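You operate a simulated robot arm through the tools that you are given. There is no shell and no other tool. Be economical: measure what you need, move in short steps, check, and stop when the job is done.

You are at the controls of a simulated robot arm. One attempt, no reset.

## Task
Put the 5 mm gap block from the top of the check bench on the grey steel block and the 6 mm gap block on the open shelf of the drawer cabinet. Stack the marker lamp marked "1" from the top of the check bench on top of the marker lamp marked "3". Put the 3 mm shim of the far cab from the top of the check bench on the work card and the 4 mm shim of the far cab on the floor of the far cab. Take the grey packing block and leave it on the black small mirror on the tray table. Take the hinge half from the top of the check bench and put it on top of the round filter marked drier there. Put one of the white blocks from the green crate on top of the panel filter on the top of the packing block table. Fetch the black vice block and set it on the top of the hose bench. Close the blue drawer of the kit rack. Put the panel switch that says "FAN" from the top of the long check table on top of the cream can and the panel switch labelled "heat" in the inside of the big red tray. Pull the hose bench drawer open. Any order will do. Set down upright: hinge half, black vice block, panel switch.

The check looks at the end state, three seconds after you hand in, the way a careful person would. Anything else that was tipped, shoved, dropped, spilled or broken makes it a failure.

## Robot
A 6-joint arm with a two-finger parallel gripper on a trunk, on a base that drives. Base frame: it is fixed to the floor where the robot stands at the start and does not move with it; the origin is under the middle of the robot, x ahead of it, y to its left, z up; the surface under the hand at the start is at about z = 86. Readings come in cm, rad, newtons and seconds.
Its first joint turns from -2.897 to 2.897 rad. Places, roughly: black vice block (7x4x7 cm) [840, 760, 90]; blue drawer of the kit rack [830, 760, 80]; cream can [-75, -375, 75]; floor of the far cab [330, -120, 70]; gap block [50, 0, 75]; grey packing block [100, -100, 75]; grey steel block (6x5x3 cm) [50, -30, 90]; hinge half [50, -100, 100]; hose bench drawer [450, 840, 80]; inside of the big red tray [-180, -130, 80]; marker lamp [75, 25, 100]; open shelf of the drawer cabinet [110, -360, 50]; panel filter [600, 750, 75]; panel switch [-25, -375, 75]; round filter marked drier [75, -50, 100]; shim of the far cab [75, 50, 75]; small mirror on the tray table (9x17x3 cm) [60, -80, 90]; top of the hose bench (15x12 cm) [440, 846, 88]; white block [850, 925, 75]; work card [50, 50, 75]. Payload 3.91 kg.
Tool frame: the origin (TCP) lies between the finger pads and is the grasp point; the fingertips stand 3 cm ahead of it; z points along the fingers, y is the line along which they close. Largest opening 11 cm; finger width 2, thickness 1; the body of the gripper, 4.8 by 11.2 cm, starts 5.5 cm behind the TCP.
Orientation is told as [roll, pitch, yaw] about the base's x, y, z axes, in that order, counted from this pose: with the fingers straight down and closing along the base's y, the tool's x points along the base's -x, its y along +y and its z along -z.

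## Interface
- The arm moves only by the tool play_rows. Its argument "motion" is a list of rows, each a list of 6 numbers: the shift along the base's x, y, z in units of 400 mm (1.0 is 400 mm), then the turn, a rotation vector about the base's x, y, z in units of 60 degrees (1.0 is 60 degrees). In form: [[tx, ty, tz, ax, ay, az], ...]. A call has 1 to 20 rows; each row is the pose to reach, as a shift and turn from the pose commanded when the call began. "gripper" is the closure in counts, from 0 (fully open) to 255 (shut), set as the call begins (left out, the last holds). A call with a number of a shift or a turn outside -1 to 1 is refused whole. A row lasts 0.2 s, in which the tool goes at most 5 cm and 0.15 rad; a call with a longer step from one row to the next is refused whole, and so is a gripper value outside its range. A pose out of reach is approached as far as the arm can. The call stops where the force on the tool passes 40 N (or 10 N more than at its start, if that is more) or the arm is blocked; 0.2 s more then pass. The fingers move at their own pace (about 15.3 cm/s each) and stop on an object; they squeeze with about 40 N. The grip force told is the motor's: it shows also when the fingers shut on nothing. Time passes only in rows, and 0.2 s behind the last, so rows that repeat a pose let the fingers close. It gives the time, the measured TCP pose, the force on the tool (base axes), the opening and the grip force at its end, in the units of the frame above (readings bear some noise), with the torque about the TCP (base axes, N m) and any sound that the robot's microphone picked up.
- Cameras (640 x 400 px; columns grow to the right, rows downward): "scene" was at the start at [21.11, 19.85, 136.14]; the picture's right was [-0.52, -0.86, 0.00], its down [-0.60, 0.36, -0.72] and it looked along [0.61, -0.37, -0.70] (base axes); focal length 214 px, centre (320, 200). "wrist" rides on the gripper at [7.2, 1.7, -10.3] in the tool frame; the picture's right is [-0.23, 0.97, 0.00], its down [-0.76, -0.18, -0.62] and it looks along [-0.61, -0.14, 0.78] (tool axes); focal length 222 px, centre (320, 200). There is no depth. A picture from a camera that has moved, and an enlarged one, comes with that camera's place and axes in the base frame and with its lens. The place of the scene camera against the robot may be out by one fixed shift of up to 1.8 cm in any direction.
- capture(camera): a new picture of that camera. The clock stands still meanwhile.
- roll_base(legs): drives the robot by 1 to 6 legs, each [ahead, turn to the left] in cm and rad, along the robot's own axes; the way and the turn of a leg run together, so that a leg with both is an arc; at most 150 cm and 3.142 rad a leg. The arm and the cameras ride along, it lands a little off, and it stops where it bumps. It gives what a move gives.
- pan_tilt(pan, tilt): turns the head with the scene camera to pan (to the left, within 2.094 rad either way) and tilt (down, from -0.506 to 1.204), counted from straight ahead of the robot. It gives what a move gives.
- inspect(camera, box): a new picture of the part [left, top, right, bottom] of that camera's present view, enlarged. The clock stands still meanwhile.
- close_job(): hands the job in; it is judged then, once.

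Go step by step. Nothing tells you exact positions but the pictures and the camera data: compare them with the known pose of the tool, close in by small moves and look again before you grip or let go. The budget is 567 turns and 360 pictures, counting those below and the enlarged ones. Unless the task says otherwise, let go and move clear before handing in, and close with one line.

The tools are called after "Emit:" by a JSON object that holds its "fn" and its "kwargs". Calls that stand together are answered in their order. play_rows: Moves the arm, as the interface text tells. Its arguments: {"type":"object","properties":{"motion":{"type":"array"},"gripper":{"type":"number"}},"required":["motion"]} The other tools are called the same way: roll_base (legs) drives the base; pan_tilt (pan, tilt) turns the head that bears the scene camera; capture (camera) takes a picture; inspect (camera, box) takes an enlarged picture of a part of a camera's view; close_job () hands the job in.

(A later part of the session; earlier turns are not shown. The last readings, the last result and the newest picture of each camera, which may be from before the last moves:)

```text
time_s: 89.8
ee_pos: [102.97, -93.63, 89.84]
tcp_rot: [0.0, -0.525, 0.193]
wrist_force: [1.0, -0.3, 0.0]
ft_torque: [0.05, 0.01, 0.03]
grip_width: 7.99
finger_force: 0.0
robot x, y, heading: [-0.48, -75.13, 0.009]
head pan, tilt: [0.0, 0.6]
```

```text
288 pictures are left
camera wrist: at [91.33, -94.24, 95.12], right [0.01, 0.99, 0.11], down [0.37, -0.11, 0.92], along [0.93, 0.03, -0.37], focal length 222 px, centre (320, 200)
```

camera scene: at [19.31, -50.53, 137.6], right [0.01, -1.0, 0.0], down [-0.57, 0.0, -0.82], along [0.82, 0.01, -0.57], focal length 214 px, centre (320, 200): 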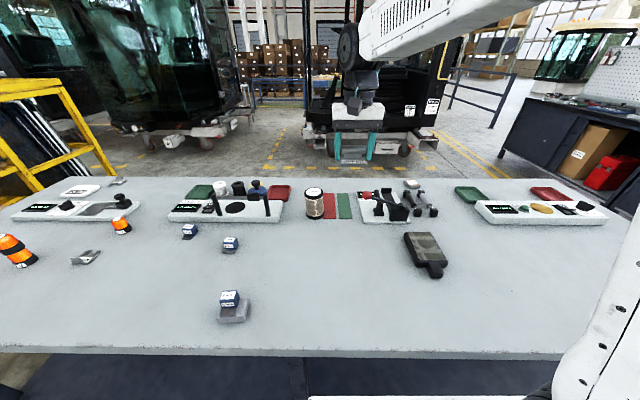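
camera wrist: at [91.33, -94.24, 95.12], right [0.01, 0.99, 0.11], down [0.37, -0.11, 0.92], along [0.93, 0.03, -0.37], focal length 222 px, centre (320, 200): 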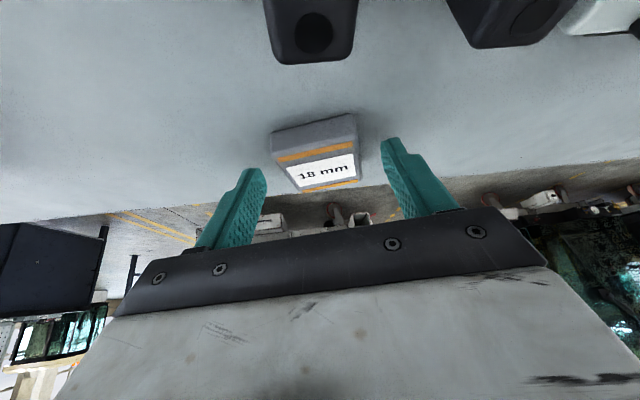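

Emit:
{"fn": "play_rows", "kwargs": {"motion": [[0, 0, -0.004, 0, 0, 0], [0, 0, -0.004, 0, 0, 0], [0, 0, -0.004, 0, 0, 0], [0, 0, -0.004, 0, 0, 0]], "gripper": 255}}

Emit:
{"fn": "play_rows", "kwargs": {"motion": [[0, 0, 0.05, 0, 0, 0], [0, 0, 0.12, 0, 0, 0], [0, 0, 0.22, 0, 0, 0]]}}

Emit:
{"fn": "capture", "kwargs": {"camera": "wrist"}}

```text
time_s: 90.8
ee_pos: [102.92, -93.7, 89.77]
tcp_rot: [-0.002, -0.527, 0.191]
wrist_force: [1.4, 0.5, 10.4]
ft_torque: [0.19, -0.01, 0.07]
grip_width: 5.1
finger_force: 39.7
robot x, y, heading: [-0.38, -75.01, 0.01]
head pan, tilt: [0.0, 0.6]
```

```text
time_s: 91.6
ee_pos: [103.03, -93.77, 98.41]
tcp_rot: [-0.001, -0.523, 0.192]
wrist_force: [0.0, 0.2, -1.4]
ft_torque: [0.03, 0.01, 0.03]
grip_width: 5.07
finger_force: 40.4
robot x, y, heading: [-0.33, -74.35, 0.004]
head pan, tilt: [0.0, 0.6]
```

```text
287 pictures are left
camera wrist: at [91.48, -94.34, 103.78], right [0.01, 0.99, 0.11], down [0.38, -0.11, 0.92], along [0.93, 0.04, -0.38], focal length 222 px, centre (320, 200)
```

wrist: 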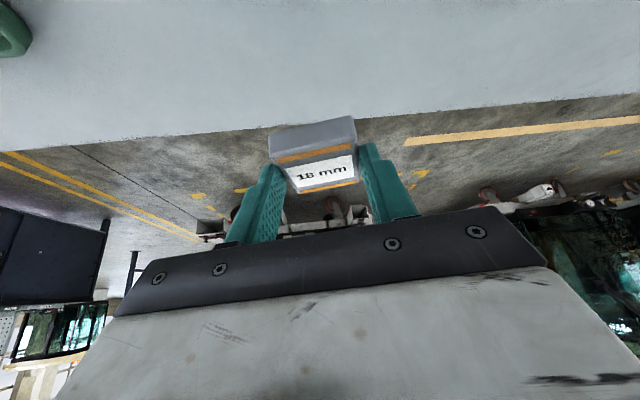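

The packing block is held. I carry it back over the mirror near (63, -82).

Emit:
{"fn": "play_rows", "kwargs": {"motion": [[0, 0, 0.1, 0, 0, 0], [-0.05, 0.0, 0.2, 0, 0, 0], [-0.16, 0.03, 0.2, 0, 0, 0], [-0.27, 0.06, 0.2, 0, 0, 0], [-0.38, 0.09, 0.2, 0, 0, 0], [-0.49, 0.12, 0.2, 0, 0, 0], [-0.6, 0.16, 0.2, 0, 0, 0], [-0.71, 0.2, 0.2, 0, 0, 0], [-0.82, 0.24, 0.2, 0, 0, 0], [-0.92, 0.27, 0.2, 0, 0, 0], [-1.0, 0.28, 0.2, 0, 0, 0], [-1.0, 0.28, 0.2, 0, 0, 0]]}}

Emit:
{"fn": "capture", "kwargs": {"camera": "wrist"}}

Emit:
{"fn": "pan_tilt", "kwargs": {"pan": -0.4, "tilt": 0.8}}

Emit:
{"fn": "capture", "kwargs": {"camera": "scene"}}

```text
time_s: 94.2
ee_pos: [63.06, -82.48, 106.47]
tcp_rot: [0.0, -0.524, 0.189]
wrist_force: [0.1, -0.2, -0.8]
ft_torque: [-0.03, 0.0, 0.01]
grip_width: 5.08
finger_force: 40.5
robot x, y, heading: [0.04, -74.81, 0.003]
head pan, tilt: [0.0, 0.6]
```

```text
286 pictures are left
camera wrist: at [51.38, -83.07, 111.75], right [0.01, 0.99, 0.11], down [0.37, -0.11, 0.92], along [0.93, 0.03, -0.37], focal length 222 px, centre (320, 200)
```

wrist: 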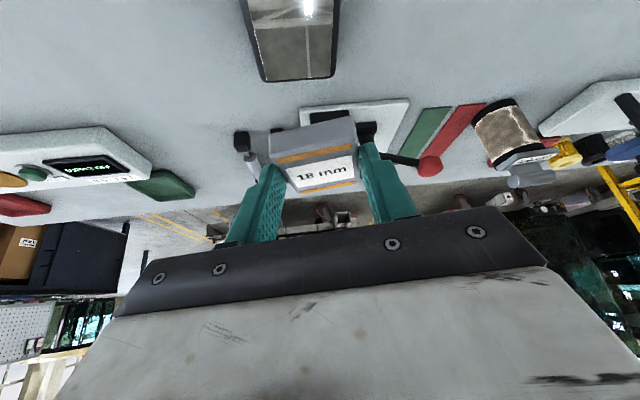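

```text
time_s: 95.0
ee_pos: [63.1, -82.5, 106.4]
tcp_rot: [0.0, -0.525, 0.192]
wrist_force: [-0.1, -0.1, -1.0]
ft_torque: [0.0, 0.0, 0.03]
grip_width: 5.11
finger_force: 40.0
robot x, y, heading: [-0.27, -74.6, 0.011]
head pan, tilt: [-0.4, 0.799]
```

```text
285 pictures are left
camera scene: at [21.13, -53.66, 135.92], right [-0.38, -0.92, 0.0], down [-0.66, 0.27, -0.7], along [0.64, -0.27, -0.72], focal length 214 px, centre (320, 200)
```

scene: 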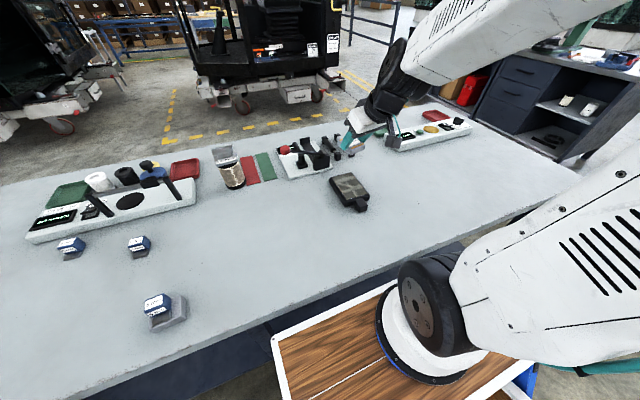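

The mirror body is centred near (64.5, -83.2). I lower towards it.

Emit:
{"fn": "play_rows", "kwargs": {"motion": [[0.005, -0.026, -0.08, 0, 0, 0], [0.005, -0.026, -0.18, 0, 0, 0], [0.005, -0.026, -0.27, 0, 0, 0], [0.005, -0.026, -0.27, 0, 0, 0]]}}

Emit:
{"fn": "capture", "kwargs": {"camera": "wrist"}}

Emit:
{"fn": "inspect", "kwargs": {"camera": "scene", "box": [290, 110, 430, 230]}}

```text
time_s: 96.0
ee_pos: [63.18, -83.54, 95.64]
tcp_rot: [-0.001, -0.523, 0.192]
wrist_force: [0.9, -0.1, -0.9]
ft_torque: [0.03, -0.01, -0.04]
grip_width: 5.09
finger_force: 39.9
robot x, y, heading: [-0.19, -74.59, 0.008]
head pan, tilt: [-0.4, 0.799]
```

```text
284 pictures are left
camera wrist: at [51.56, -84.14, 100.97], right [0.01, 0.99, 0.11], down [0.37, -0.11, 0.92], along [0.93, 0.03, -0.37], focal length 222 px, centre (320, 200)
```

wrist: 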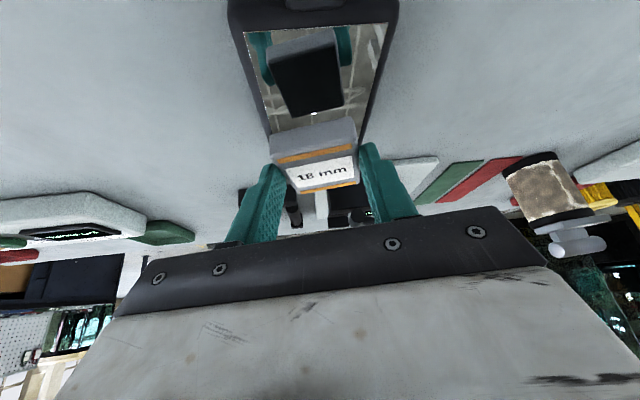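

```text
3.33 times, centred on (360, 170) of scene
camera zoom: at [21.12, -53.66, 135.92], right [-0.38, -0.92, 0.0], down [-0.66, 0.27, -0.7], along [0.64, -0.27, -0.72], focal length 715 px, centre (187, 300)
```

zoom: 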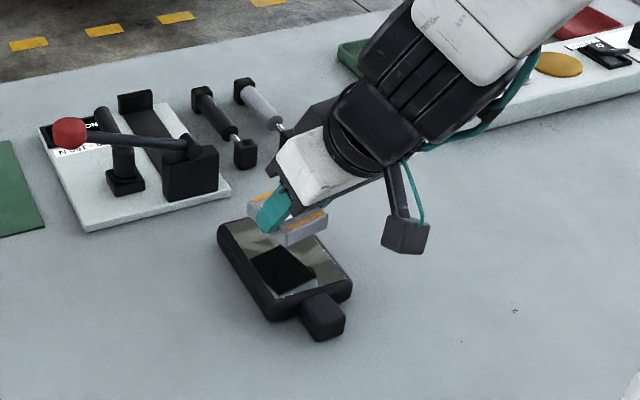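

Emit:
{"fn": "play_rows", "kwargs": {"motion": [[0, 0, -0.04, 0, 0, 0], [0, 0, -0.065, 0, 0, 0], [0, 0, -0.072, 0, 0, 0], [0, 0, -0.078, 0, 0, 0], [0, 0, -0.084, 0, 0, 0], [0, 0, -0.09, 0, 0, 0]]}}

Emit:
{"fn": "inspect", "kwargs": {"camera": "scene", "box": [290, 110, 430, 230]}}

```text
time_s: 97.4
ee_pos: [63.92, -83.77, 92.53]
tcp_rot: [-0.002, -0.528, 0.189]
wrist_force: [-5.2, 0.7, 27.9]
ft_torque: [0.06, -0.19, 0.0]
grip_width: 5.09
finger_force: 40.2
out of reach, approached as far as the arm can: row 2, 3, 4, 5, 6
robot x, y, heading: [-0.2, -75.27, 0.01]
head pan, tilt: [-0.4, 0.799]
```

```text
3.33 times, centred on (360, 170) of scene
camera zoom: at [21.02, -53.65, 135.94], right [-0.38, -0.92, 0.0], down [-0.66, 0.27, -0.7], along [0.64, -0.27, -0.72], focal length 715 px, centre (187, 300)
```

zoom: 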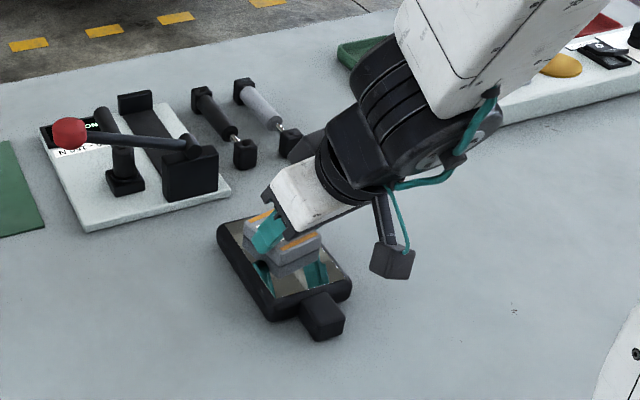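

The block is in contact with the mirror. I open and retreat upward.

Emit:
{"fn": "play_rows", "kwargs": {"motion": [[0.018, 0, 0.013, 0, 0, 0], [0.018, 0, 0.013, 0, 0, 0], [0.018, 0, 0.013, 0, 0, 0], [0.018, 0, 0.08, 0, 0, 0], [0.018, 0, 0.18, 0, 0, 0], [0.018, 0, 0.29, 0, 0, 0], [0.018, 0, 0.4, 0, 0, 0]], "gripper": 80}}

Emit:
{"fn": "inspect", "kwargs": {"camera": "scene", "box": [290, 110, 430, 230]}}

Emit:
{"fn": "capture", "kwargs": {"camera": "wrist"}}

```text
time_s: 99.0
ee_pos: [64.9, -83.97, 108.22]
tcp_rot: [-0.001, -0.524, 0.191]
wrist_force: [-0.1, 0.1, -0.8]
ft_torque: [0.03, 0.03, -0.01]
grip_width: 7.54
finger_force: 0.1
robot x, y, heading: [-0.55, -74.72, 0.007]
head pan, tilt: [-0.4, 0.799]
```

```text
3.33 times, centred on (360, 170) of scene
camera zoom: at [21.15, -53.67, 135.92], right [-0.38, -0.92, 0.0], down [-0.66, 0.27, -0.7], along [0.64, -0.27, -0.72], focal length 715 px, centre (187, 300)
```

zoom: 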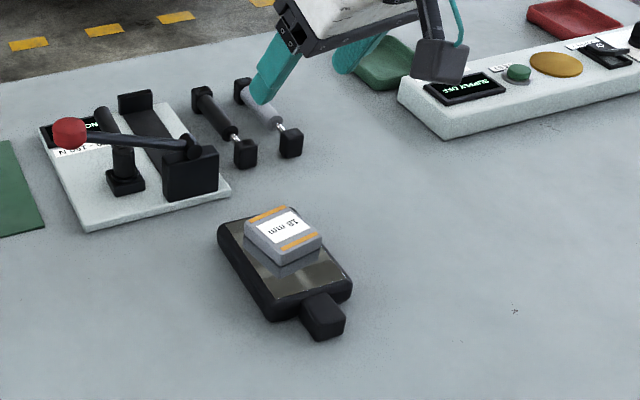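

```text
280 pictures are left
camera wrist: at [53.22, -84.49, 113.46], right [0.01, 0.99, 0.11], down [0.38, -0.11, 0.92], along [0.93, 0.03, -0.37], focal length 222 px, centre (320, 200)
```

wrist: 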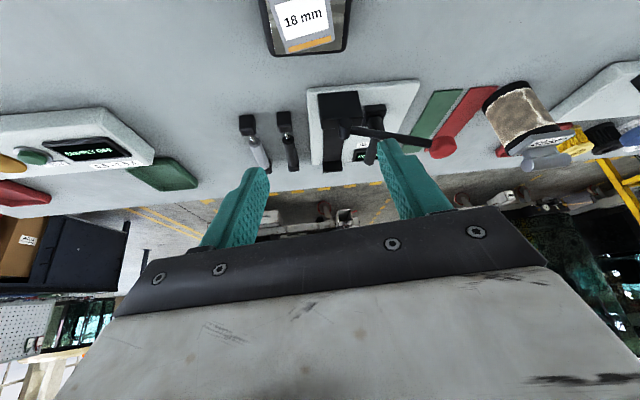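

The packing block lies on the mirror. Next the 6 mm gap block near (65, -22); I untilt and move there.

Emit:
{"fn": "play_rows", "kwargs": {"motion": [[0, 0.08, 0.04, -0.012, 0.125, -0.044], [0, 0.17, 0.08, -0.024, 0.25, -0.089], [0, 0.27, 0.12, -0.036, 0.374, -0.133], [0, 0.38, 0.14, -0.0476, 0.499, -0.1775], [0, 0.5, 0.14, -0.0476, 0.499, -0.1775], [0, 0.62, 0.14, -0.0476, 0.499, -0.1775], [0, 0.74, 0.14, -0.0476, 0.499, -0.1775], [0, 0.86, 0.14, -0.0476, 0.499, -0.1775], [0, 0.97, 0.14, -0.0476, 0.499, -0.1775]], "gripper": 0}}

Emit:
{"fn": "play_rows", "kwargs": {"motion": [[0, 0.1, 0, 0, 0, 0], [0, 0.2, 0, 0, 0, 0], [0, 0.3, -0.05, 0, 0, 0], [0, 0.4, -0.1, 0, 0, 0], [0, 0.48, -0.15, 0, 0, 0], [0, 0.48, -0.15, 0, 0, 0]]}}

Emit:
{"fn": "capture", "kwargs": {"camera": "wrist"}}

```text
time_s: 101.0
ee_pos: [64.47, -45.04, 113.87]
tcp_rot: [-0.001, 0.0, 0.0]
wrist_force: [0.2, -0.2, 0.3]
ft_torque: [0.0, -0.03, 0.02]
grip_width: 11.01
finger_force: 0.0
robot x, y, heading: [-0.23, -74.88, 0.008]
head pan, tilt: [-0.4, 0.799]
```

```text
time_s: 102.4
ee_pos: [64.71, -25.64, 107.82]
tcp_rot: [0.002, 0.0, 0.002]
wrist_force: [-0.2, -0.5, 0.6]
ft_torque: [0.01, 0.0, 0.02]
grip_width: 10.98
finger_force: 0.1
robot x, y, heading: [-0.39, -74.77, 0.005]
head pan, tilt: [-0.4, 0.799]
```

```text
279 pictures are left
camera wrist: at [57.35, -24.11, 118.1], right [0.23, 0.97, 0.0], down [0.76, -0.18, 0.62], along [0.61, -0.14, -0.78], focal length 222 px, centre (320, 200)
```

wrist: 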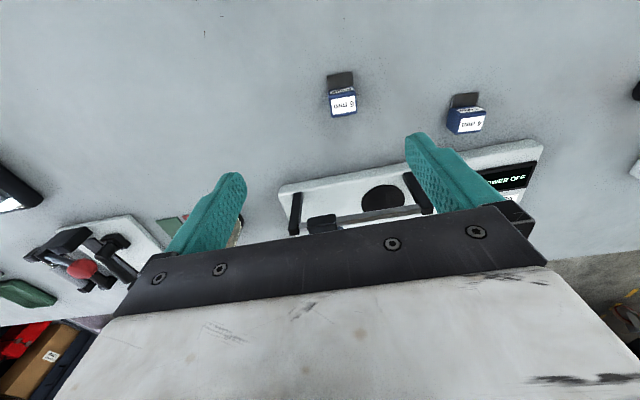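

Emit:
{"fn": "inspect", "kwargs": {"camera": "wrist", "box": [300, 55, 500, 180]}}

```text
3.20 times, centred on (400, 118) of wrist
camera zoom: at [57.35, -24.11, 118.1], right [0.23, 0.97, 0.0], down [0.76, -0.18, 0.62], along [0.61, -0.14, -0.78], focal length 711 px, centre (64, 464)
```

zoom: 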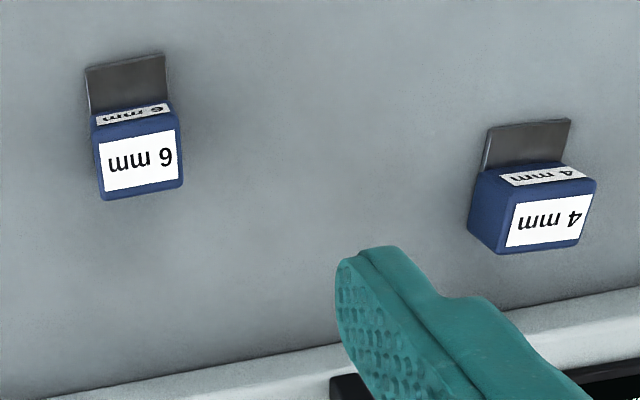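

The left block is the 6 mm one at (65.6, -22.95), yaw about -0.08. I descend and grip it.

Emit:
{"fn": "play_rows", "kwargs": {"motion": [[0.022, 0.067, -0.09, 0, 0, -0.04], [0.022, 0.067, -0.2, 0, 0, -0.076], [0.022, 0.067, -0.31, 0, 0, -0.076], [0.022, 0.067, -0.41, 0, 0, -0.076], [0.022, 0.067, -0.452, 0, 0, -0.076], [0.022, 0.067, -0.452, 0, 0, -0.076]], "gripper": 60}}

Emit:
{"fn": "capture", "kwargs": {"camera": "wrist"}}

```text
time_s: 103.8
ee_pos: [65.47, -23.0, 89.8]
tcp_rot: [0.0, 0.0, -0.079]
wrist_force: [0.8, 0.4, -0.5]
ft_torque: [-0.02, 0.03, -0.02]
grip_width: 8.42
finger_force: 0.0
robot x, y, heading: [0.04, -75.05, 0.005]
head pan, tilt: [-0.4, 0.799]
```

```text
277 pictures are left
camera wrist: at [58.34, -20.81, 100.04], right [0.3, 0.95, 0.0], down [0.75, -0.24, 0.62], along [0.59, -0.19, -0.78], focal length 222 px, centre (320, 200)
```

wrist: 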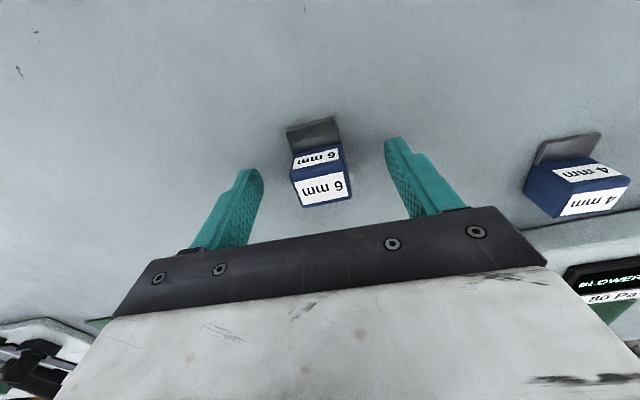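

Emit:
{"fn": "play_rows", "kwargs": {"motion": [[0, 0, 0, 0, 0, 0], [0, 0, 0, 0, 0, 0], [0, 0, 0, 0, 0, 0]], "gripper": 255}}

Emit:
{"fn": "play_rows", "kwargs": {"motion": [[0, 0, 0.1, 0, 0, 0], [0, 0, 0.2, 0, 0, 0], [0, 0, 0.3, 0, 0, 0], [0, 0, 0.4, 0, 0, 0], [0, -0.08, 0.48, 0, 0, 0], [0, -0.17, 0.56, 0, 0, 0], [0, -0.28, 0.6, 0, 0, 0], [-0.02, -0.39, 0.62, 0, 0, 0], [-0.04, -0.5, 0.64, 0, 0, 0.02], [-0.05, -0.61, 0.66, 0, 0, 0.04], [-0.06, -0.72, 0.68, 0, 0, 0.076], [-0.07, -0.83, 0.7, 0, 0, 0.076], [-0.08, -0.94, 0.7, 0, 0, 0.076]]}}

Emit:
{"fn": "capture", "kwargs": {"camera": "wrist"}}

```text
time_s: 104.6
ee_pos: [65.51, -23.06, 89.87]
tcp_rot: [0.0, 0.0, -0.08]
wrist_force: [0.7, -0.7, 0.1]
ft_torque: [0.02, 0.02, -0.04]
grip_width: 3.29
finger_force: 40.2
robot x, y, heading: [0.07, -75.39, 0.007]
head pan, tilt: [-0.4, 0.799]
```

```text
time_s: 107.4
ee_pos: [62.3, -60.66, 118.23]
tcp_rot: [0.001, 0.001, 0.002]
wrist_force: [0.7, 1.6, -1.4]
ft_torque: [0.01, 0.02, -0.01]
grip_width: 3.3
finger_force: 39.8
robot x, y, heading: [-0.27, -75.13, 0.004]
head pan, tilt: [-0.4, 0.799]
```

```text
276 pictures are left
camera wrist: at [55.03, -59.09, 128.38], right [0.23, 0.97, 0.0], down [0.76, -0.18, 0.62], along [0.61, -0.14, -0.78], focal length 222 px, centre (320, 200)
```

wrist: 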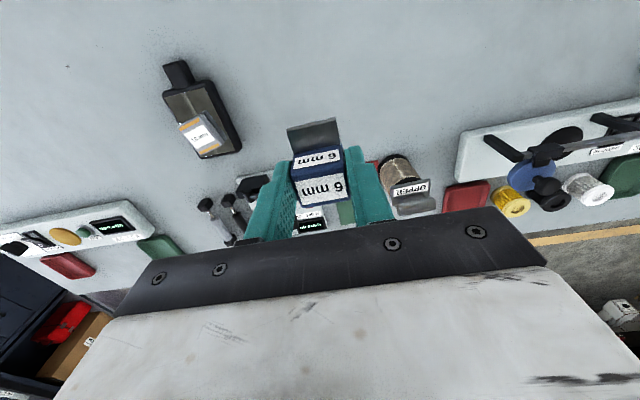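

The 6 mm block is held. I back off, turn right and drive towards the drawer cabinet, then look.

Emit:
{"fn": "roll_base", "kwargs": {"legs": [[-26, 0], [0, -1.58], [120, 0]]}}

Emit:
{"fn": "pan_tilt", "kwargs": {"pan": 0.35, "tilt": 0.35}}

Emit:
{"fn": "capture", "kwargs": {"camera": "scene"}}

```text
time_s: 119.0
ee_pos: [-19.43, -260.18, 118.08]
tcp_rot: [-0.001, 0.0, -1.623]
wrist_force: [0.4, -1.2, -0.8]
ft_torque: [0.0, -0.01, 0.04]
grip_width: 3.31
finger_force: 39.8
robot x, y, heading: [-30.48, -196.88, -1.617]
head pan, tilt: [-0.4, 0.799]
```

```text
time_s: 120.1
ee_pos: [-19.37, -260.1, 118.1]
tcp_rot: [0.001, -0.002, -1.623]
wrist_force: [-0.4, -0.4, -0.9]
ft_torque: [0.0, 0.02, 0.01]
grip_width: 3.31
finger_force: 39.9
robot x, y, heading: [-30.03, -196.92, -1.616]
head pan, tilt: [0.351, 0.351]
```

```text
275 pictures are left
camera scene: at [-3.65, -219.08, 139.88], right [-0.95, -0.3, 0.0], down [-0.1, 0.33, -0.94], along [0.28, -0.9, -0.34], focal length 214 px, centre (320, 200)
```

scene: 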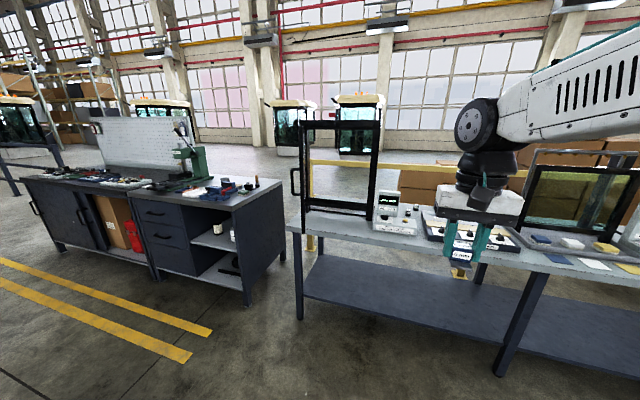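

The cabinet's open shelf is at about x 95–145, front y ≈ -331, shelf z ≈ 50. I drive round to stand in front of it.

Emit:
{"fn": "roll_base", "kwargs": {"legs": [[36, 0.04], [0, 1.575], [146, 0], [0, -1.575]]}}

Emit:
{"fn": "pan_tilt", "kwargs": {"pan": 0.0, "tilt": 0.6}}

Emit:
{"fn": "capture", "kwargs": {"camera": "scene"}}

```text
time_s: 137.1
ee_pos: [129.71, -292.74, 118.17]
tcp_rot: [0.001, 0.0, -1.589]
wrist_force: [0.4, 0.2, -1.3]
ft_torque: [0.0, 0.01, 0.03]
grip_width: 3.3
finger_force: 40.1
robot x, y, heading: [116.78, -229.58, -1.58]
head pan, tilt: [0.351, 0.351]
```

```text
time_s: 137.9
ee_pos: [129.58, -292.71, 118.04]
tcp_rot: [0.0, 0.001, -1.588]
wrist_force: [-0.2, 0.4, -1.2]
ft_torque: [0.03, 0.0, -0.02]
grip_width: 3.32
finger_force: 39.8
robot x, y, heading: [116.57, -229.97, -1.585]
head pan, tilt: [0.0, 0.6]
```

```text
274 pictures are left
camera scene: at [140.89, -251.2, 137.61], right [-1.0, 0.01, 0.0], down [0.01, 0.56, -0.83], along [-0.01, -0.83, -0.56], focal length 214 px, centre (320, 200)
```

scene: 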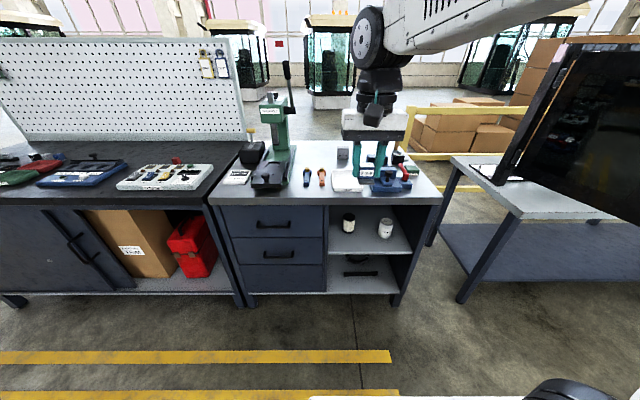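

The opening spans x ≈ 91–135 with free shelf between a roll (123, -347) and a can (102, -342). I drive 28 cm nearer and lower the hand in front of the cabinet, tilting 30°.

Emit:
{"fn": "roll_base", "kwargs": {"legs": [[28, 0.01]]}}

Emit:
{"fn": "play_rows", "kwargs": {"motion": [[-0.07, 0.05, -0.05, 0, 0, 0], [-0.15, 0.1, -0.1, 0, 0, 0], [-0.23, 0.14, -0.15, 0, 0, 0], [-0.3, 0.17, -0.2, 0, 0, 0], [-0.35, 0.18, -0.28, 0, 0, 0], [-0.38, 0.19, -0.38, 0, 0, 0], [-0.38, 0.19, -0.48, 0, 0, 0]]}}

Emit:
{"fn": "capture", "kwargs": {"camera": "scene"}}

```text
time_s: 139.9
ee_pos: [130.4, -321.0, 118.11]
tcp_rot: [0.0, -0.001, -1.573]
wrist_force: [0.3, 0.6, -0.7]
ft_torque: [0.01, 0.02, -0.04]
grip_width: 3.33
finger_force: 39.9
robot x, y, heading: [116.79, -258.21, -1.571]
head pan, tilt: [0.0, 0.6]
```

```text
time_s: 141.5
ee_pos: [115.17, -313.24, 98.97]
tcp_rot: [0.0, -0.003, -1.574]
wrist_force: [0.0, 0.3, -1.4]
ft_torque: [0.04, 0.0, -0.03]
grip_width: 3.31
finger_force: 39.9
robot x, y, heading: [116.44, -258.31, -1.569]
head pan, tilt: [0.0, 0.6]
```

```text
273 pictures are left
camera scene: at [141.04, -279.34, 137.61], right [-1.0, 0.0, 0.0], down [0.0, 0.56, -0.83], along [0.0, -0.83, -0.56], focal length 214 px, centre (320, 200)
```

scene: 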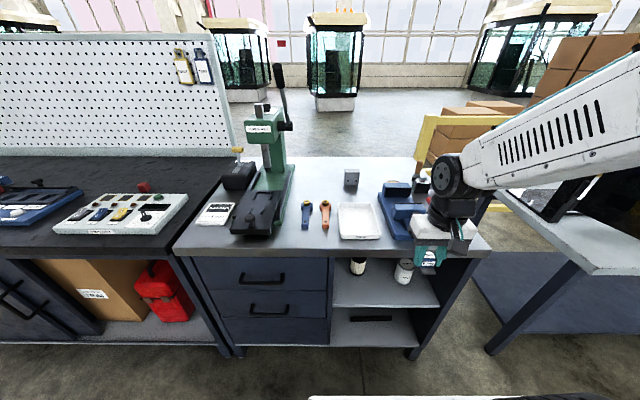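

The hand hangs in front of the counter edge with about 10 cm clearance. I lower it further and tilt it gradually.

Emit:
{"fn": "play_rows", "kwargs": {"motion": [[0, 0, -0.12, 0, 0, 0], [0, 0, -0.24, 0, 0, 0], [0, 0, -0.36, 0, 0, 0], [-0.01, 0, -0.48, 0, 0, 0], [-0.02, 0, -0.6, 0, 0, 0], [-0.04, 0, -0.72, 0, 0, 0], [-0.06, 0, -0.84, 0, 0, 0], [-0.06, 0, -0.84, 0, 0, 0]]}}

Emit:
{"fn": "capture", "kwargs": {"camera": "wrist"}}

Emit:
{"fn": "capture", "kwargs": {"camera": "scene"}}

```text
time_s: 143.3
ee_pos: [112.73, -313.49, 65.21]
tcp_rot: [-0.001, 0.0, -1.573]
wrist_force: [0.1, 0.4, -0.9]
ft_torque: [0.0, 0.02, -0.02]
grip_width: 3.3
finger_force: 39.9
out of reach, approached as far as the arm can: row 3, 4
robot x, y, heading: [116.21, -258.6, -1.573]
head pan, tilt: [0.0, 0.6]
```

```text
272 pictures are left
camera wrist: at [114.51, -306.31, 75.46], right [0.97, -0.23, 0.0], down [-0.18, -0.76, 0.62], along [-0.14, -0.61, -0.78], focal length 222 px, centre (320, 200)
```

wrist: 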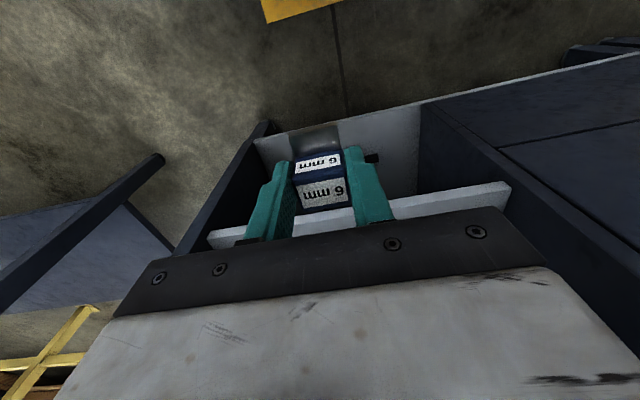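

```text
271 pictures are left
camera scene: at [141.04, -279.37, 137.61], right [-1.0, 0.0, 0.0], down [0.0, 0.57, -0.82], along [0.0, -0.82, -0.57], focal length 214 px, centre (320, 200)
```

scene: 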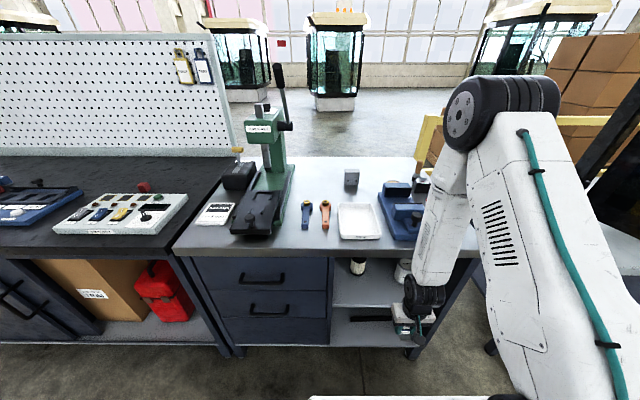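

The shelf's front edge is at y ≈ -329. I tilt the hand 45° in place, then check.

Emit:
{"fn": "play_rows", "kwargs": {"motion": [[0, 0, 0, -0.125, 0, 0], [0, 0, 0, -0.25, 0, 0], [0, -0.01, -0.01, -0.375, 0, 0], [0, -0.02, -0.03, -0.5, 0, 0], [0, -0.03, -0.05, -0.625, 0, 0], [0, -0.04, -0.06, -0.75, 0, 0], [0, -0.04, -0.06, -0.75, 0, 0]]}}

Emit:
{"fn": "capture", "kwargs": {"camera": "wrist"}}

Emit:
{"fn": "capture", "kwargs": {"camera": "scene"}}

```text
time_s: 144.9
ee_pos: [112.68, -316.1, 61.56]
tcp_rot: [0.002, -0.787, -1.577]
wrist_force: [1.0, 0.0, -0.1]
ft_torque: [0.06, -0.02, -0.01]
grip_width: 3.31
finger_force: 40.1
out of reach, approached as far as the arm can: row 2, 3, 4, 5, 6, 7
robot x, y, heading: [116.52, -258.27, -1.569]
head pan, tilt: [0.0, 0.6]
```

```text
270 pictures are left
camera wrist: at [114.34, -303.72, 63.66], right [0.97, -0.16, 0.16], down [-0.18, -0.1, 0.98], along [-0.14, -0.98, -0.12], focal length 222 px, centre (320, 200)
```

wrist: 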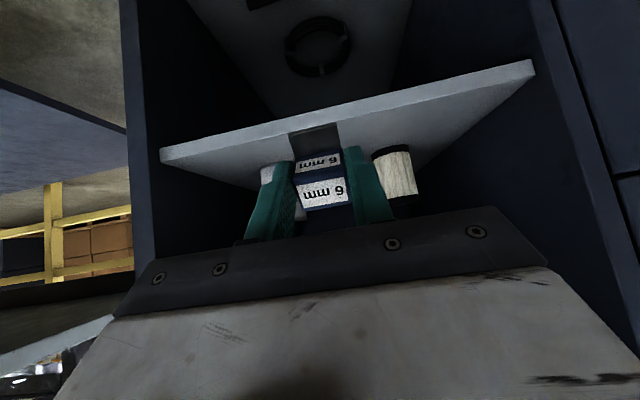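

```text
269 pictures are left
camera scene: at [141.04, -279.38, 137.61], right [-1.0, 0.0, 0.0], down [0.0, 0.57, -0.82], along [0.0, -0.82, -0.57], focal length 214 px, centre (320, 200)
```

scene: 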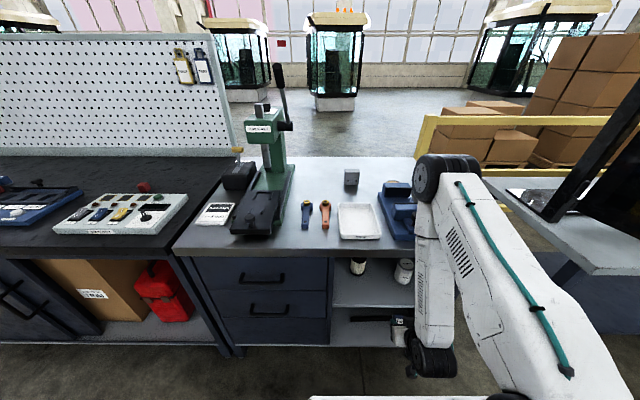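

The tool is tilted 45° and the block hangs just in front of the shelf, between roll and can. I move it forward over the shelf.

Emit:
{"fn": "play_rows", "kwargs": {"motion": [[0, -0.08, 0, 0, 0, 0], [0, -0.16, 0, 0, 0, 0], [0, -0.24, 0, 0, 0, 0], [0, -0.32, 0, 0, 0, 0], [0, -0.4, 0, 0, 0, 0], [0, -0.4, 0, 0, 0, 0]]}}

Emit:
{"fn": "capture", "kwargs": {"camera": "wrist"}}

Emit:
{"fn": "capture", "kwargs": {"camera": "scene"}}

```text
time_s: 146.3
ee_pos: [112.49, -332.08, 61.44]
tcp_rot: [0.004, -0.785, -1.576]
wrist_force: [0.1, 0.0, -0.7]
ft_torque: [0.04, 0.02, -0.01]
grip_width: 3.33
finger_force: 39.8
robot x, y, heading: [116.42, -257.99, -1.576]
head pan, tilt: [0.0, 0.6]
```

```text
268 pictures are left
camera wrist: at [114.25, -319.64, 63.51], right [0.97, -0.16, 0.16], down [-0.18, -0.1, 0.98], along [-0.14, -0.98, -0.12], focal length 222 px, centre (320, 200)
```

wrist: 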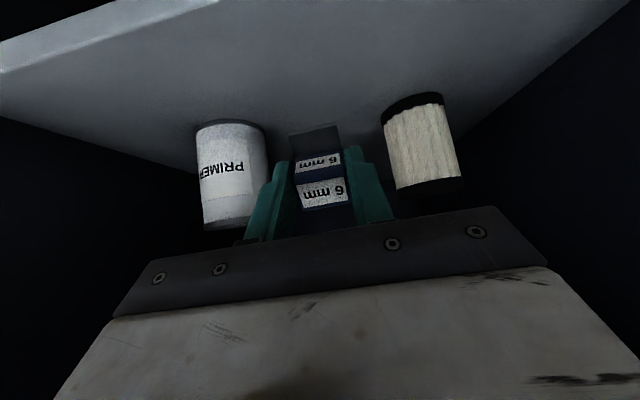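

```text
267 pictures are left
camera scene: at [141.04, -279.38, 137.61], right [-1.0, 0.0, 0.0], down [0.0, 0.57, -0.82], along [0.0, -0.82, -0.57], focal length 214 px, centre (320, 200)
```

scene: 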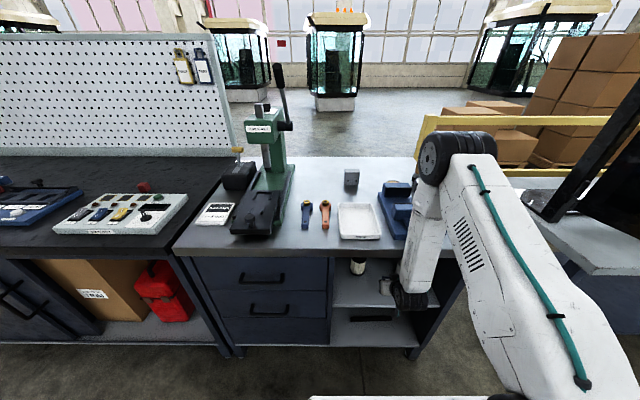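

Clear on both sides. I lower towards the shelf.

Emit:
{"fn": "play_rows", "kwargs": {"motion": [[0, -0.02, -0.05, 0, 0, 0], [0, -0.03, -0.1, 0, 0, 0], [0, -0.03, -0.13, 0, 0, 0], [0, -0.03, -0.145, 0, 0, 0], [0, -0.03, -0.155, 0, 0, 0], [0, -0.03, -0.165, 0, 0, 0], [0, -0.03, -0.175, 0, 0, 0]]}}

Emit:
{"fn": "capture", "kwargs": {"camera": "wrist"}}

```text
time_s: 147.8
ee_pos: [112.53, -333.09, 55.42]
tcp_rot: [0.003, -0.789, -1.579]
wrist_force: [-5.5, 1.0, 28.7]
ft_torque: [-0.2, -0.03, -0.17]
grip_width: 3.34
finger_force: 40.6
robot x, y, heading: [116.4, -258.13, -1.569]
head pan, tilt: [0.0, 0.6]
stopped in row 7: the force on the tool passed its limit at 62 N (the readings are from after the stop); the commanded pose is now the measured one
```

```text
266 pictures are left
camera wrist: at [114.28, -320.64, 57.48], right [0.97, -0.16, 0.16], down [-0.18, -0.09, 0.98], along [-0.15, -0.98, -0.12], focal length 222 px, centre (320, 200)
```

wrist: 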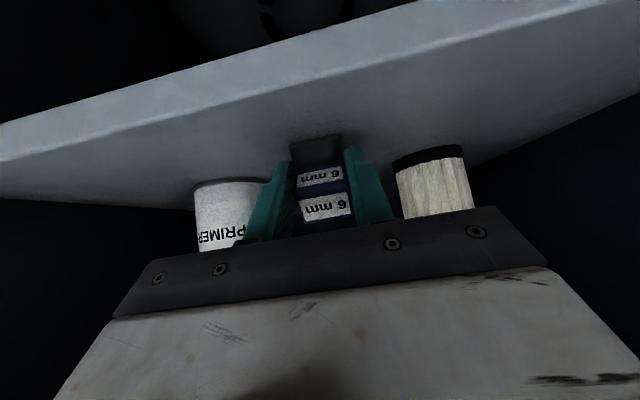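

The block's tab touches the shelf. I ease the tilt by about 12° pivoting on that edge, and then open so it settles on its base.

Emit:
{"fn": "play_rows", "kwargs": {"motion": [[0, -0.012, 0.001, 0.1, 0, 0], [0, -0.024, 0.001, 0.2, 0, 0], [0, -0.024, 0.001, 0.2, 0, 0]]}}

Emit:
{"fn": "play_rows", "kwargs": {"motion": [[0, 0, 0, 0, 0, 0], [0, 0, 0, 0, 0, 0], [0, 0, 0, 0, 0, 0], [0, 0, 0, 0, 0, 0]], "gripper": 140}}

Emit:
{"fn": "capture", "kwargs": {"camera": "wrist"}}

```text
time_s: 148.1
ee_pos: [112.55, -334.2, 54.77]
tcp_rot: [0.002, -0.77, -1.578]
wrist_force: [-1.7, 100.4, 269.5]
ft_torque: [-1.41, 0.64, -0.19]
grip_width: 3.36
finger_force: 39.8
robot x, y, heading: [116.42, -258.11, -1.568]
head pan, tilt: [0.0, 0.6]
stopped in row 1: the force on the tool passed its limit at 152 N (the readings are from after the stop); the commanded pose is now the measured one
```

```text
time_s: 148.5
ee_pos: [112.76, -334.29, 54.69]
tcp_rot: [0.001, -0.81, -1.572]
wrist_force: [-8.0, 77.9, 386.2]
ft_torque: [-3.36, -0.19, 2.84]
grip_width: 4.05
finger_force: 0.0
robot x, y, heading: [116.53, -256.01, -1.572]
head pan, tilt: [0.0, 0.6]
stopped in row 1: the arm was blocked; the commanded pose is now the measured one
```

```text
265 pictures are left
camera wrist: at [114.38, -321.81, 56.55], right [0.97, -0.16, 0.16], down [-0.18, -0.07, 0.98], along [-0.14, -0.98, -0.1], focal length 222 px, centre (320, 200)
```

wrist: 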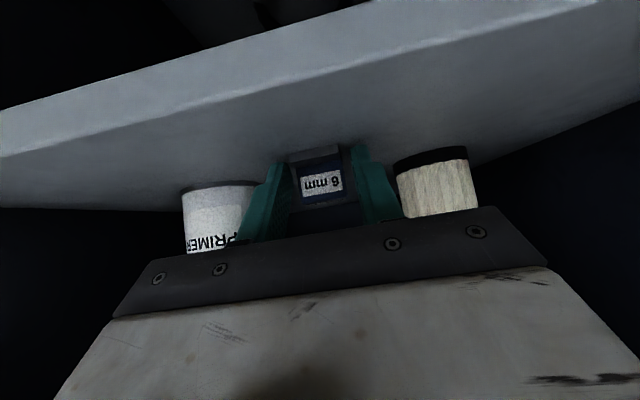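

The force is high, so I lift off at once.

Emit:
{"fn": "play_rows", "kwargs": {"motion": [[0, 0, 0.02, 0, 0, 0], [0, 0.0, 0.04, 0, 0, 0], [0, 0, 0.04, 0, 0, 0]], "gripper": 140}}

Emit:
{"fn": "capture", "kwargs": {"camera": "wrist"}}

Emit:
{"fn": "capture", "kwargs": {"camera": "scene"}}

```text
time_s: 148.8
ee_pos: [112.75, -333.68, 54.09]
tcp_rot: [0.003, -1.106, -1.571]
wrist_force: [-9.4, -23.7, 242.9]
ft_torque: [-5.6, 0.74, 3.16]
grip_width: 4.16
finger_force: 0.1
robot x, y, heading: [117.23, -248.94, -1.583]
head pan, tilt: [0.0, 0.6]
stopped in row 1: the arm was blocked; the commanded pose is now the measured one
```

```text
264 pictures are left
camera wrist: at [114.35, -321.28, 52.23], right [0.97, -0.1, 0.2], down [-0.18, 0.22, 0.96], along [-0.14, -0.97, 0.19], focal length 222 px, centre (320, 200)
```

wrist: 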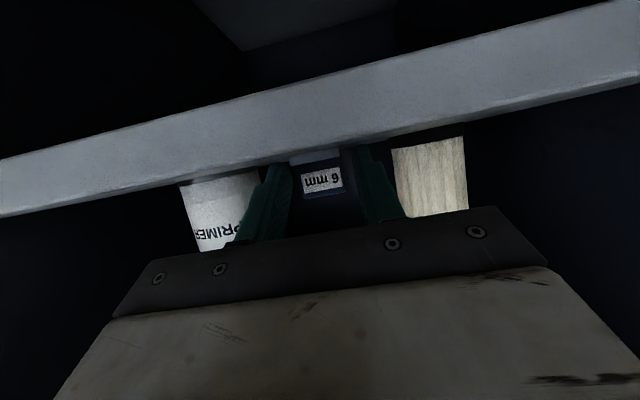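

```text
263 pictures are left
camera scene: at [141.23, -257.36, 141.4], right [-1.0, 0.01, 0.0], down [0.0, 0.49, -0.87], along [-0.01, -0.87, -0.49], focal length 214 px, centre (320, 200)
```

scene: 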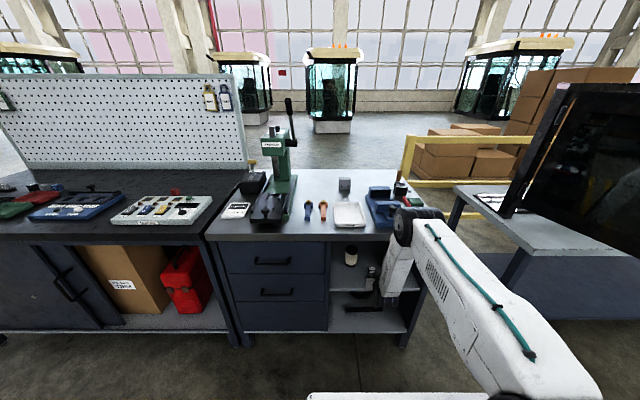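

The robot base has been pushed back and pitched by the contact. I command a firmer lift of the hand to relieve it.

Emit:
{"fn": "play_rows", "kwargs": {"motion": [[0, 0.02, 0.1, 0, 0, 0], [0, 0.05, 0.2, 0, 0, 0], [0, 0.05, 0.2, 0, 0, 0]], "gripper": 140}}

Emit:
{"fn": "capture", "kwargs": {"camera": "wrist"}}

```text
time_s: 149.2
ee_pos: [112.8, -333.64, 53.56]
tcp_rot: [0.015, -1.371, -1.583]
wrist_force: [-9.0, 67.5, 223.2]
ft_torque: [-4.99, 1.54, 0.96]
grip_width: 4.31
finger_force: 0.0
robot x, y, heading: [117.08, -246.84, -1.582]
head pan, tilt: [0.0, 0.6]
stopped in row 1: the arm was blocked; the commanded pose is now the measured one
```

```text
262 pictures are left
camera wrist: at [114.37, -322.18, 48.45], right [0.97, -0.04, 0.23], down [-0.18, 0.46, 0.87], along [-0.14, -0.89, 0.44], focal length 222 px, centre (320, 200)
```

wrist: 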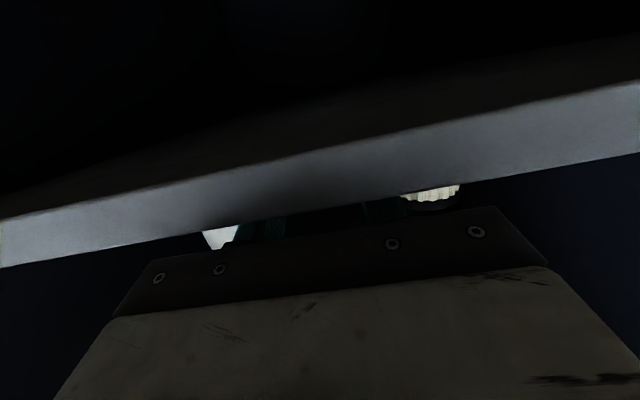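

Emit:
{"fn": "capture", "kwargs": {"camera": "scene"}}

```text
261 pictures are left
camera scene: at [141.19, -257.28, 141.01], right [-1.0, 0.01, 0.0], down [0.0, 0.5, -0.87], along [-0.01, -0.87, -0.5], focal length 214 px, centre (320, 200)
```

scene: 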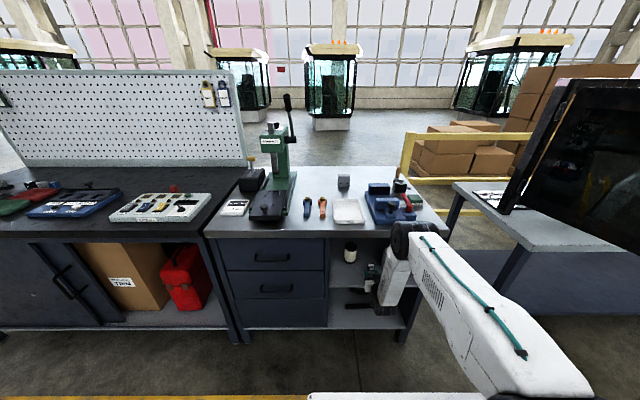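

The elbow has dropped to the counter's front. I try pulling the hand straight back out of the shelf.

Emit:
{"fn": "play_rows", "kwargs": {"motion": [[0, 0.06, 0.03, 0, 0, 0], [0, 0.14, 0.06, 0, 0, 0], [0, 0.22, 0.09, 0, 0, 0], [0, 0.3, 0.1, 0, 0, 0]], "gripper": 140}}

Emit:
{"fn": "capture", "kwargs": {"camera": "scene"}}

```text
time_s: 149.5
ee_pos: [112.78, -334.84, 53.92]
tcp_rot: [0.013, -1.508, -1.582]
wrist_force: [2.6, 44.5, 328.9]
ft_torque: [19.46, 3.11, -0.12]
grip_width: 4.98
finger_force: 0.0
robot x, y, heading: [116.49, -246.2, -1.583]
head pan, tilt: [0.0, 0.6]
stopped in row 1: the arm was blocked; the commanded pose is now the measured one
```

```text
260 pictures are left
camera scene: at [141.26, -255.33, 141.29], right [-1.0, 0.01, 0.0], down [0.01, 0.49, -0.87], along [-0.01, -0.87, -0.49], focal length 214 px, centre (320, 200)
```

scene: 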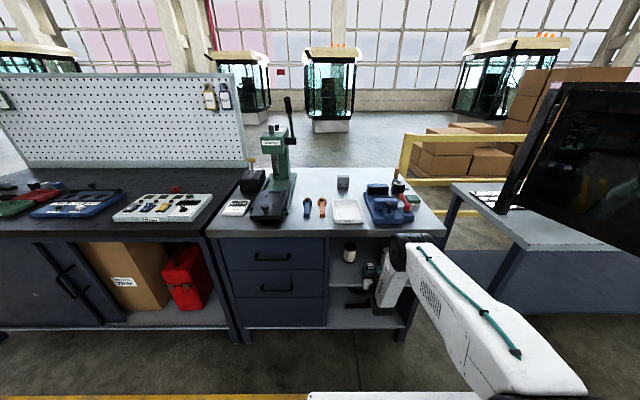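

I hold still for a moment to see whether the arm settles.

Emit:
{"fn": "play_rows", "kwargs": {"motion": [[0, 0, 0, 0, 0, 0], [0, 0, 0, 0, 0, 0]], "gripper": 140}}

Emit:
{"fn": "capture", "kwargs": {"camera": "wrist"}}

```text
time_s: 149.8
ee_pos: [112.69, -336.71, 54.14]
tcp_rot: [0.007, -1.526, -1.576]
wrist_force: [-1.6, 12.9, 319.9]
ft_torque: [18.23, 2.22, 2.31]
grip_width: 4.96
finger_force: 0.1
robot x, y, heading: [116.88, -244.13, -1.587]
head pan, tilt: [0.0, 0.6]
stopped in row 1: the arm was blocked; the commanded pose is now the measured one
```

```text
259 pictures are left
camera wrist: at [114.38, -326.08, 47.28], right [0.97, -0.01, 0.23], down [-0.18, 0.59, 0.79], along [-0.14, -0.81, 0.57], focal length 222 px, centre (320, 200)
```

wrist: 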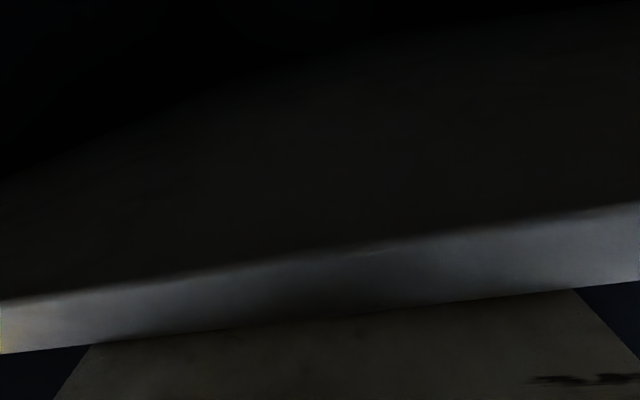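

The hand keeps sliding forward over the shelf edge. I drive the base straight back to pull the hand out along its axis.

Emit:
{"fn": "roll_base", "kwargs": {"legs": [[-12, 0]]}}

Emit:
{"fn": "capture", "kwargs": {"camera": "scene"}}

```text
time_s: 150.6
ee_pos: [112.85, -337.95, 54.28]
tcp_rot: [0.113, -1.562, -1.676]
wrist_force: [5.2, 148.7, 383.8]
ft_torque: [33.41, 3.82, 0.4]
grip_width: 4.95
finger_force: 0.0
robot x, y, heading: [117.46, -240.7, -1.597]
head pan, tilt: [0.0, 0.6]
stopped in leg 1: the robot was blocked; the commanded pose is now the measured one
```

```text
258 pictures are left
camera scene: at [141.62, -246.86, 142.09], right [-1.0, 0.02, 0.0], down [0.01, 0.47, -0.88], along [-0.02, -0.88, -0.47], focal length 214 px, centre (320, 200)
```

scene: 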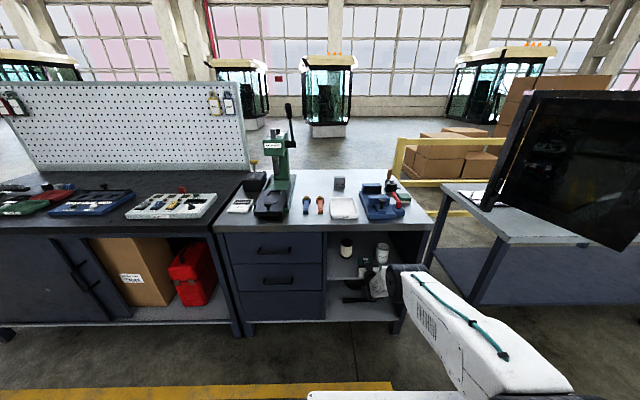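

The arm seems to have straightened with the hand horizontal inside the shelf. I try an upward retracting move again now that the base stands farther back.

Emit:
{"fn": "play_rows", "kwargs": {"motion": [[0, 0.0, 0.08, 0, 0, 0], [0, 0.0, 0.18, 0, 0, 0], [0, 0.05, 0.27, 0, 0, 0], [0, 0.12, 0.3, 0, 0, 0]], "gripper": 140}}

Emit:
{"fn": "capture", "kwargs": {"camera": "scene"}}

```text
time_s: 150.9
ee_pos: [112.8, -337.95, 54.52]
tcp_rot: [2.954, -1.551, 1.767]
wrist_force: [6.6, 27.6, 312.8]
ft_torque: [30.96, 4.24, -3.0]
grip_width: 4.95
finger_force: 0.1
robot x, y, heading: [117.34, -234.06, -1.602]
head pan, tilt: [0.0, 0.6]
stopped in row 1: the arm was blocked; the commanded pose is now the measured one
```

```text
257 pictures are left
camera scene: at [141.71, -244.86, 140.93], right [-1.0, 0.03, 0.0], down [0.02, 0.5, -0.87], along [-0.03, -0.87, -0.5], focal length 214 px, centre (320, 200)
```

scene: 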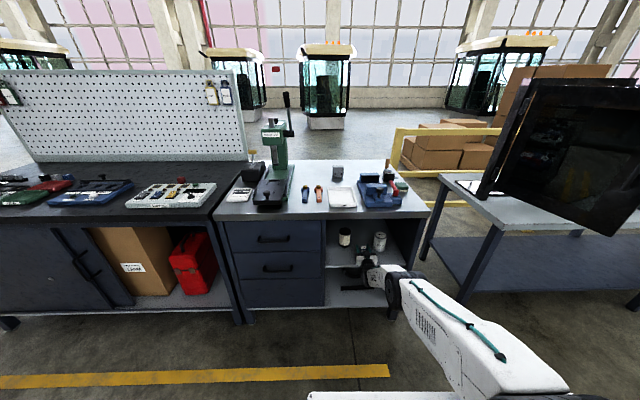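

The base is rolling back and coming down. I continue driving back.

Emit:
{"fn": "roll_base", "kwargs": {"legs": [[-15, 0]]}}

Emit:
{"fn": "capture", "kwargs": {"camera": "scene"}}

```text
time_s: 151.6
ee_pos: [112.88, -338.6, 53.88]
tcp_rot: [0.13, -1.462, -1.687]
wrist_force: [10.8, 215.0, 101.9]
ft_torque: [14.53, 1.32, -3.99]
grip_width: 4.96
finger_force: 0.0
robot x, y, heading: [118.16, -231.31, -1.615]
head pan, tilt: [0.0, 0.6]
stopped in leg 1: the robot was blocked; the commanded pose is now the measured one
```

```text
256 pictures are left
camera scene: at [141.78, -243.67, 140.73], right [-1.0, 0.05, 0.0], down [0.02, 0.5, -0.86], along [-0.04, -0.86, -0.5], focal length 214 px, centre (320, 200)
```

scene: 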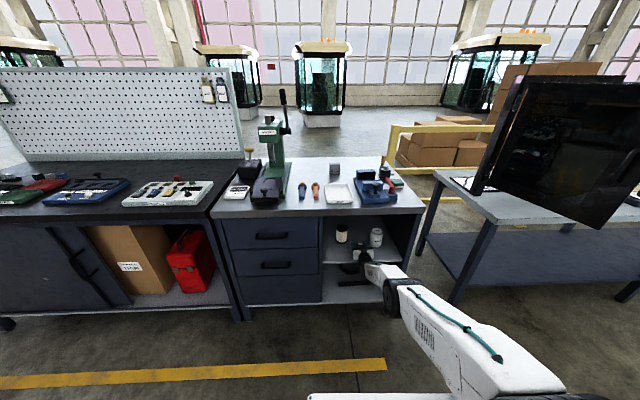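

Emit:
{"fn": "play_rows", "kwargs": {"motion": [[0, 0.0, 0.02, 0, 0, 0], [0, 0.02, 0.05, 0, 0, 0], [0, 0.06, 0.08, 0, 0, 0], [0, 0.12, 0.1, 0, 0, 0]], "gripper": 140}}

Emit:
{"fn": "capture", "kwargs": {"camera": "wrist"}}

```text
time_s: 151.9
ee_pos: [113.39, -340.75, 53.54]
tcp_rot: [0.063, -1.405, -1.608]
wrist_force: [0.5, 114.0, 76.4]
ft_torque: [4.61, 5.43, 5.59]
grip_width: 4.96
finger_force: 0.0
robot x, y, heading: [117.78, -231.18, -1.617]
head pan, tilt: [0.0, 0.6]
stopped in row 1: the force on the tool passed its limit at 283 N (the readings are from after the stop); the commanded pose is now the measured one
```

```text
255 pictures are left
camera wrist: at [114.77, -329.4, 48.02], right [0.97, -0.01, 0.23], down [-0.2, 0.48, 0.85], along [-0.12, -0.87, 0.47], focal length 222 px, centre (320, 200)
```

wrist: 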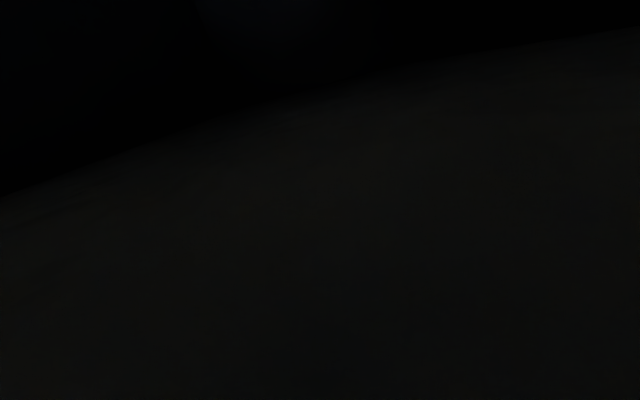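

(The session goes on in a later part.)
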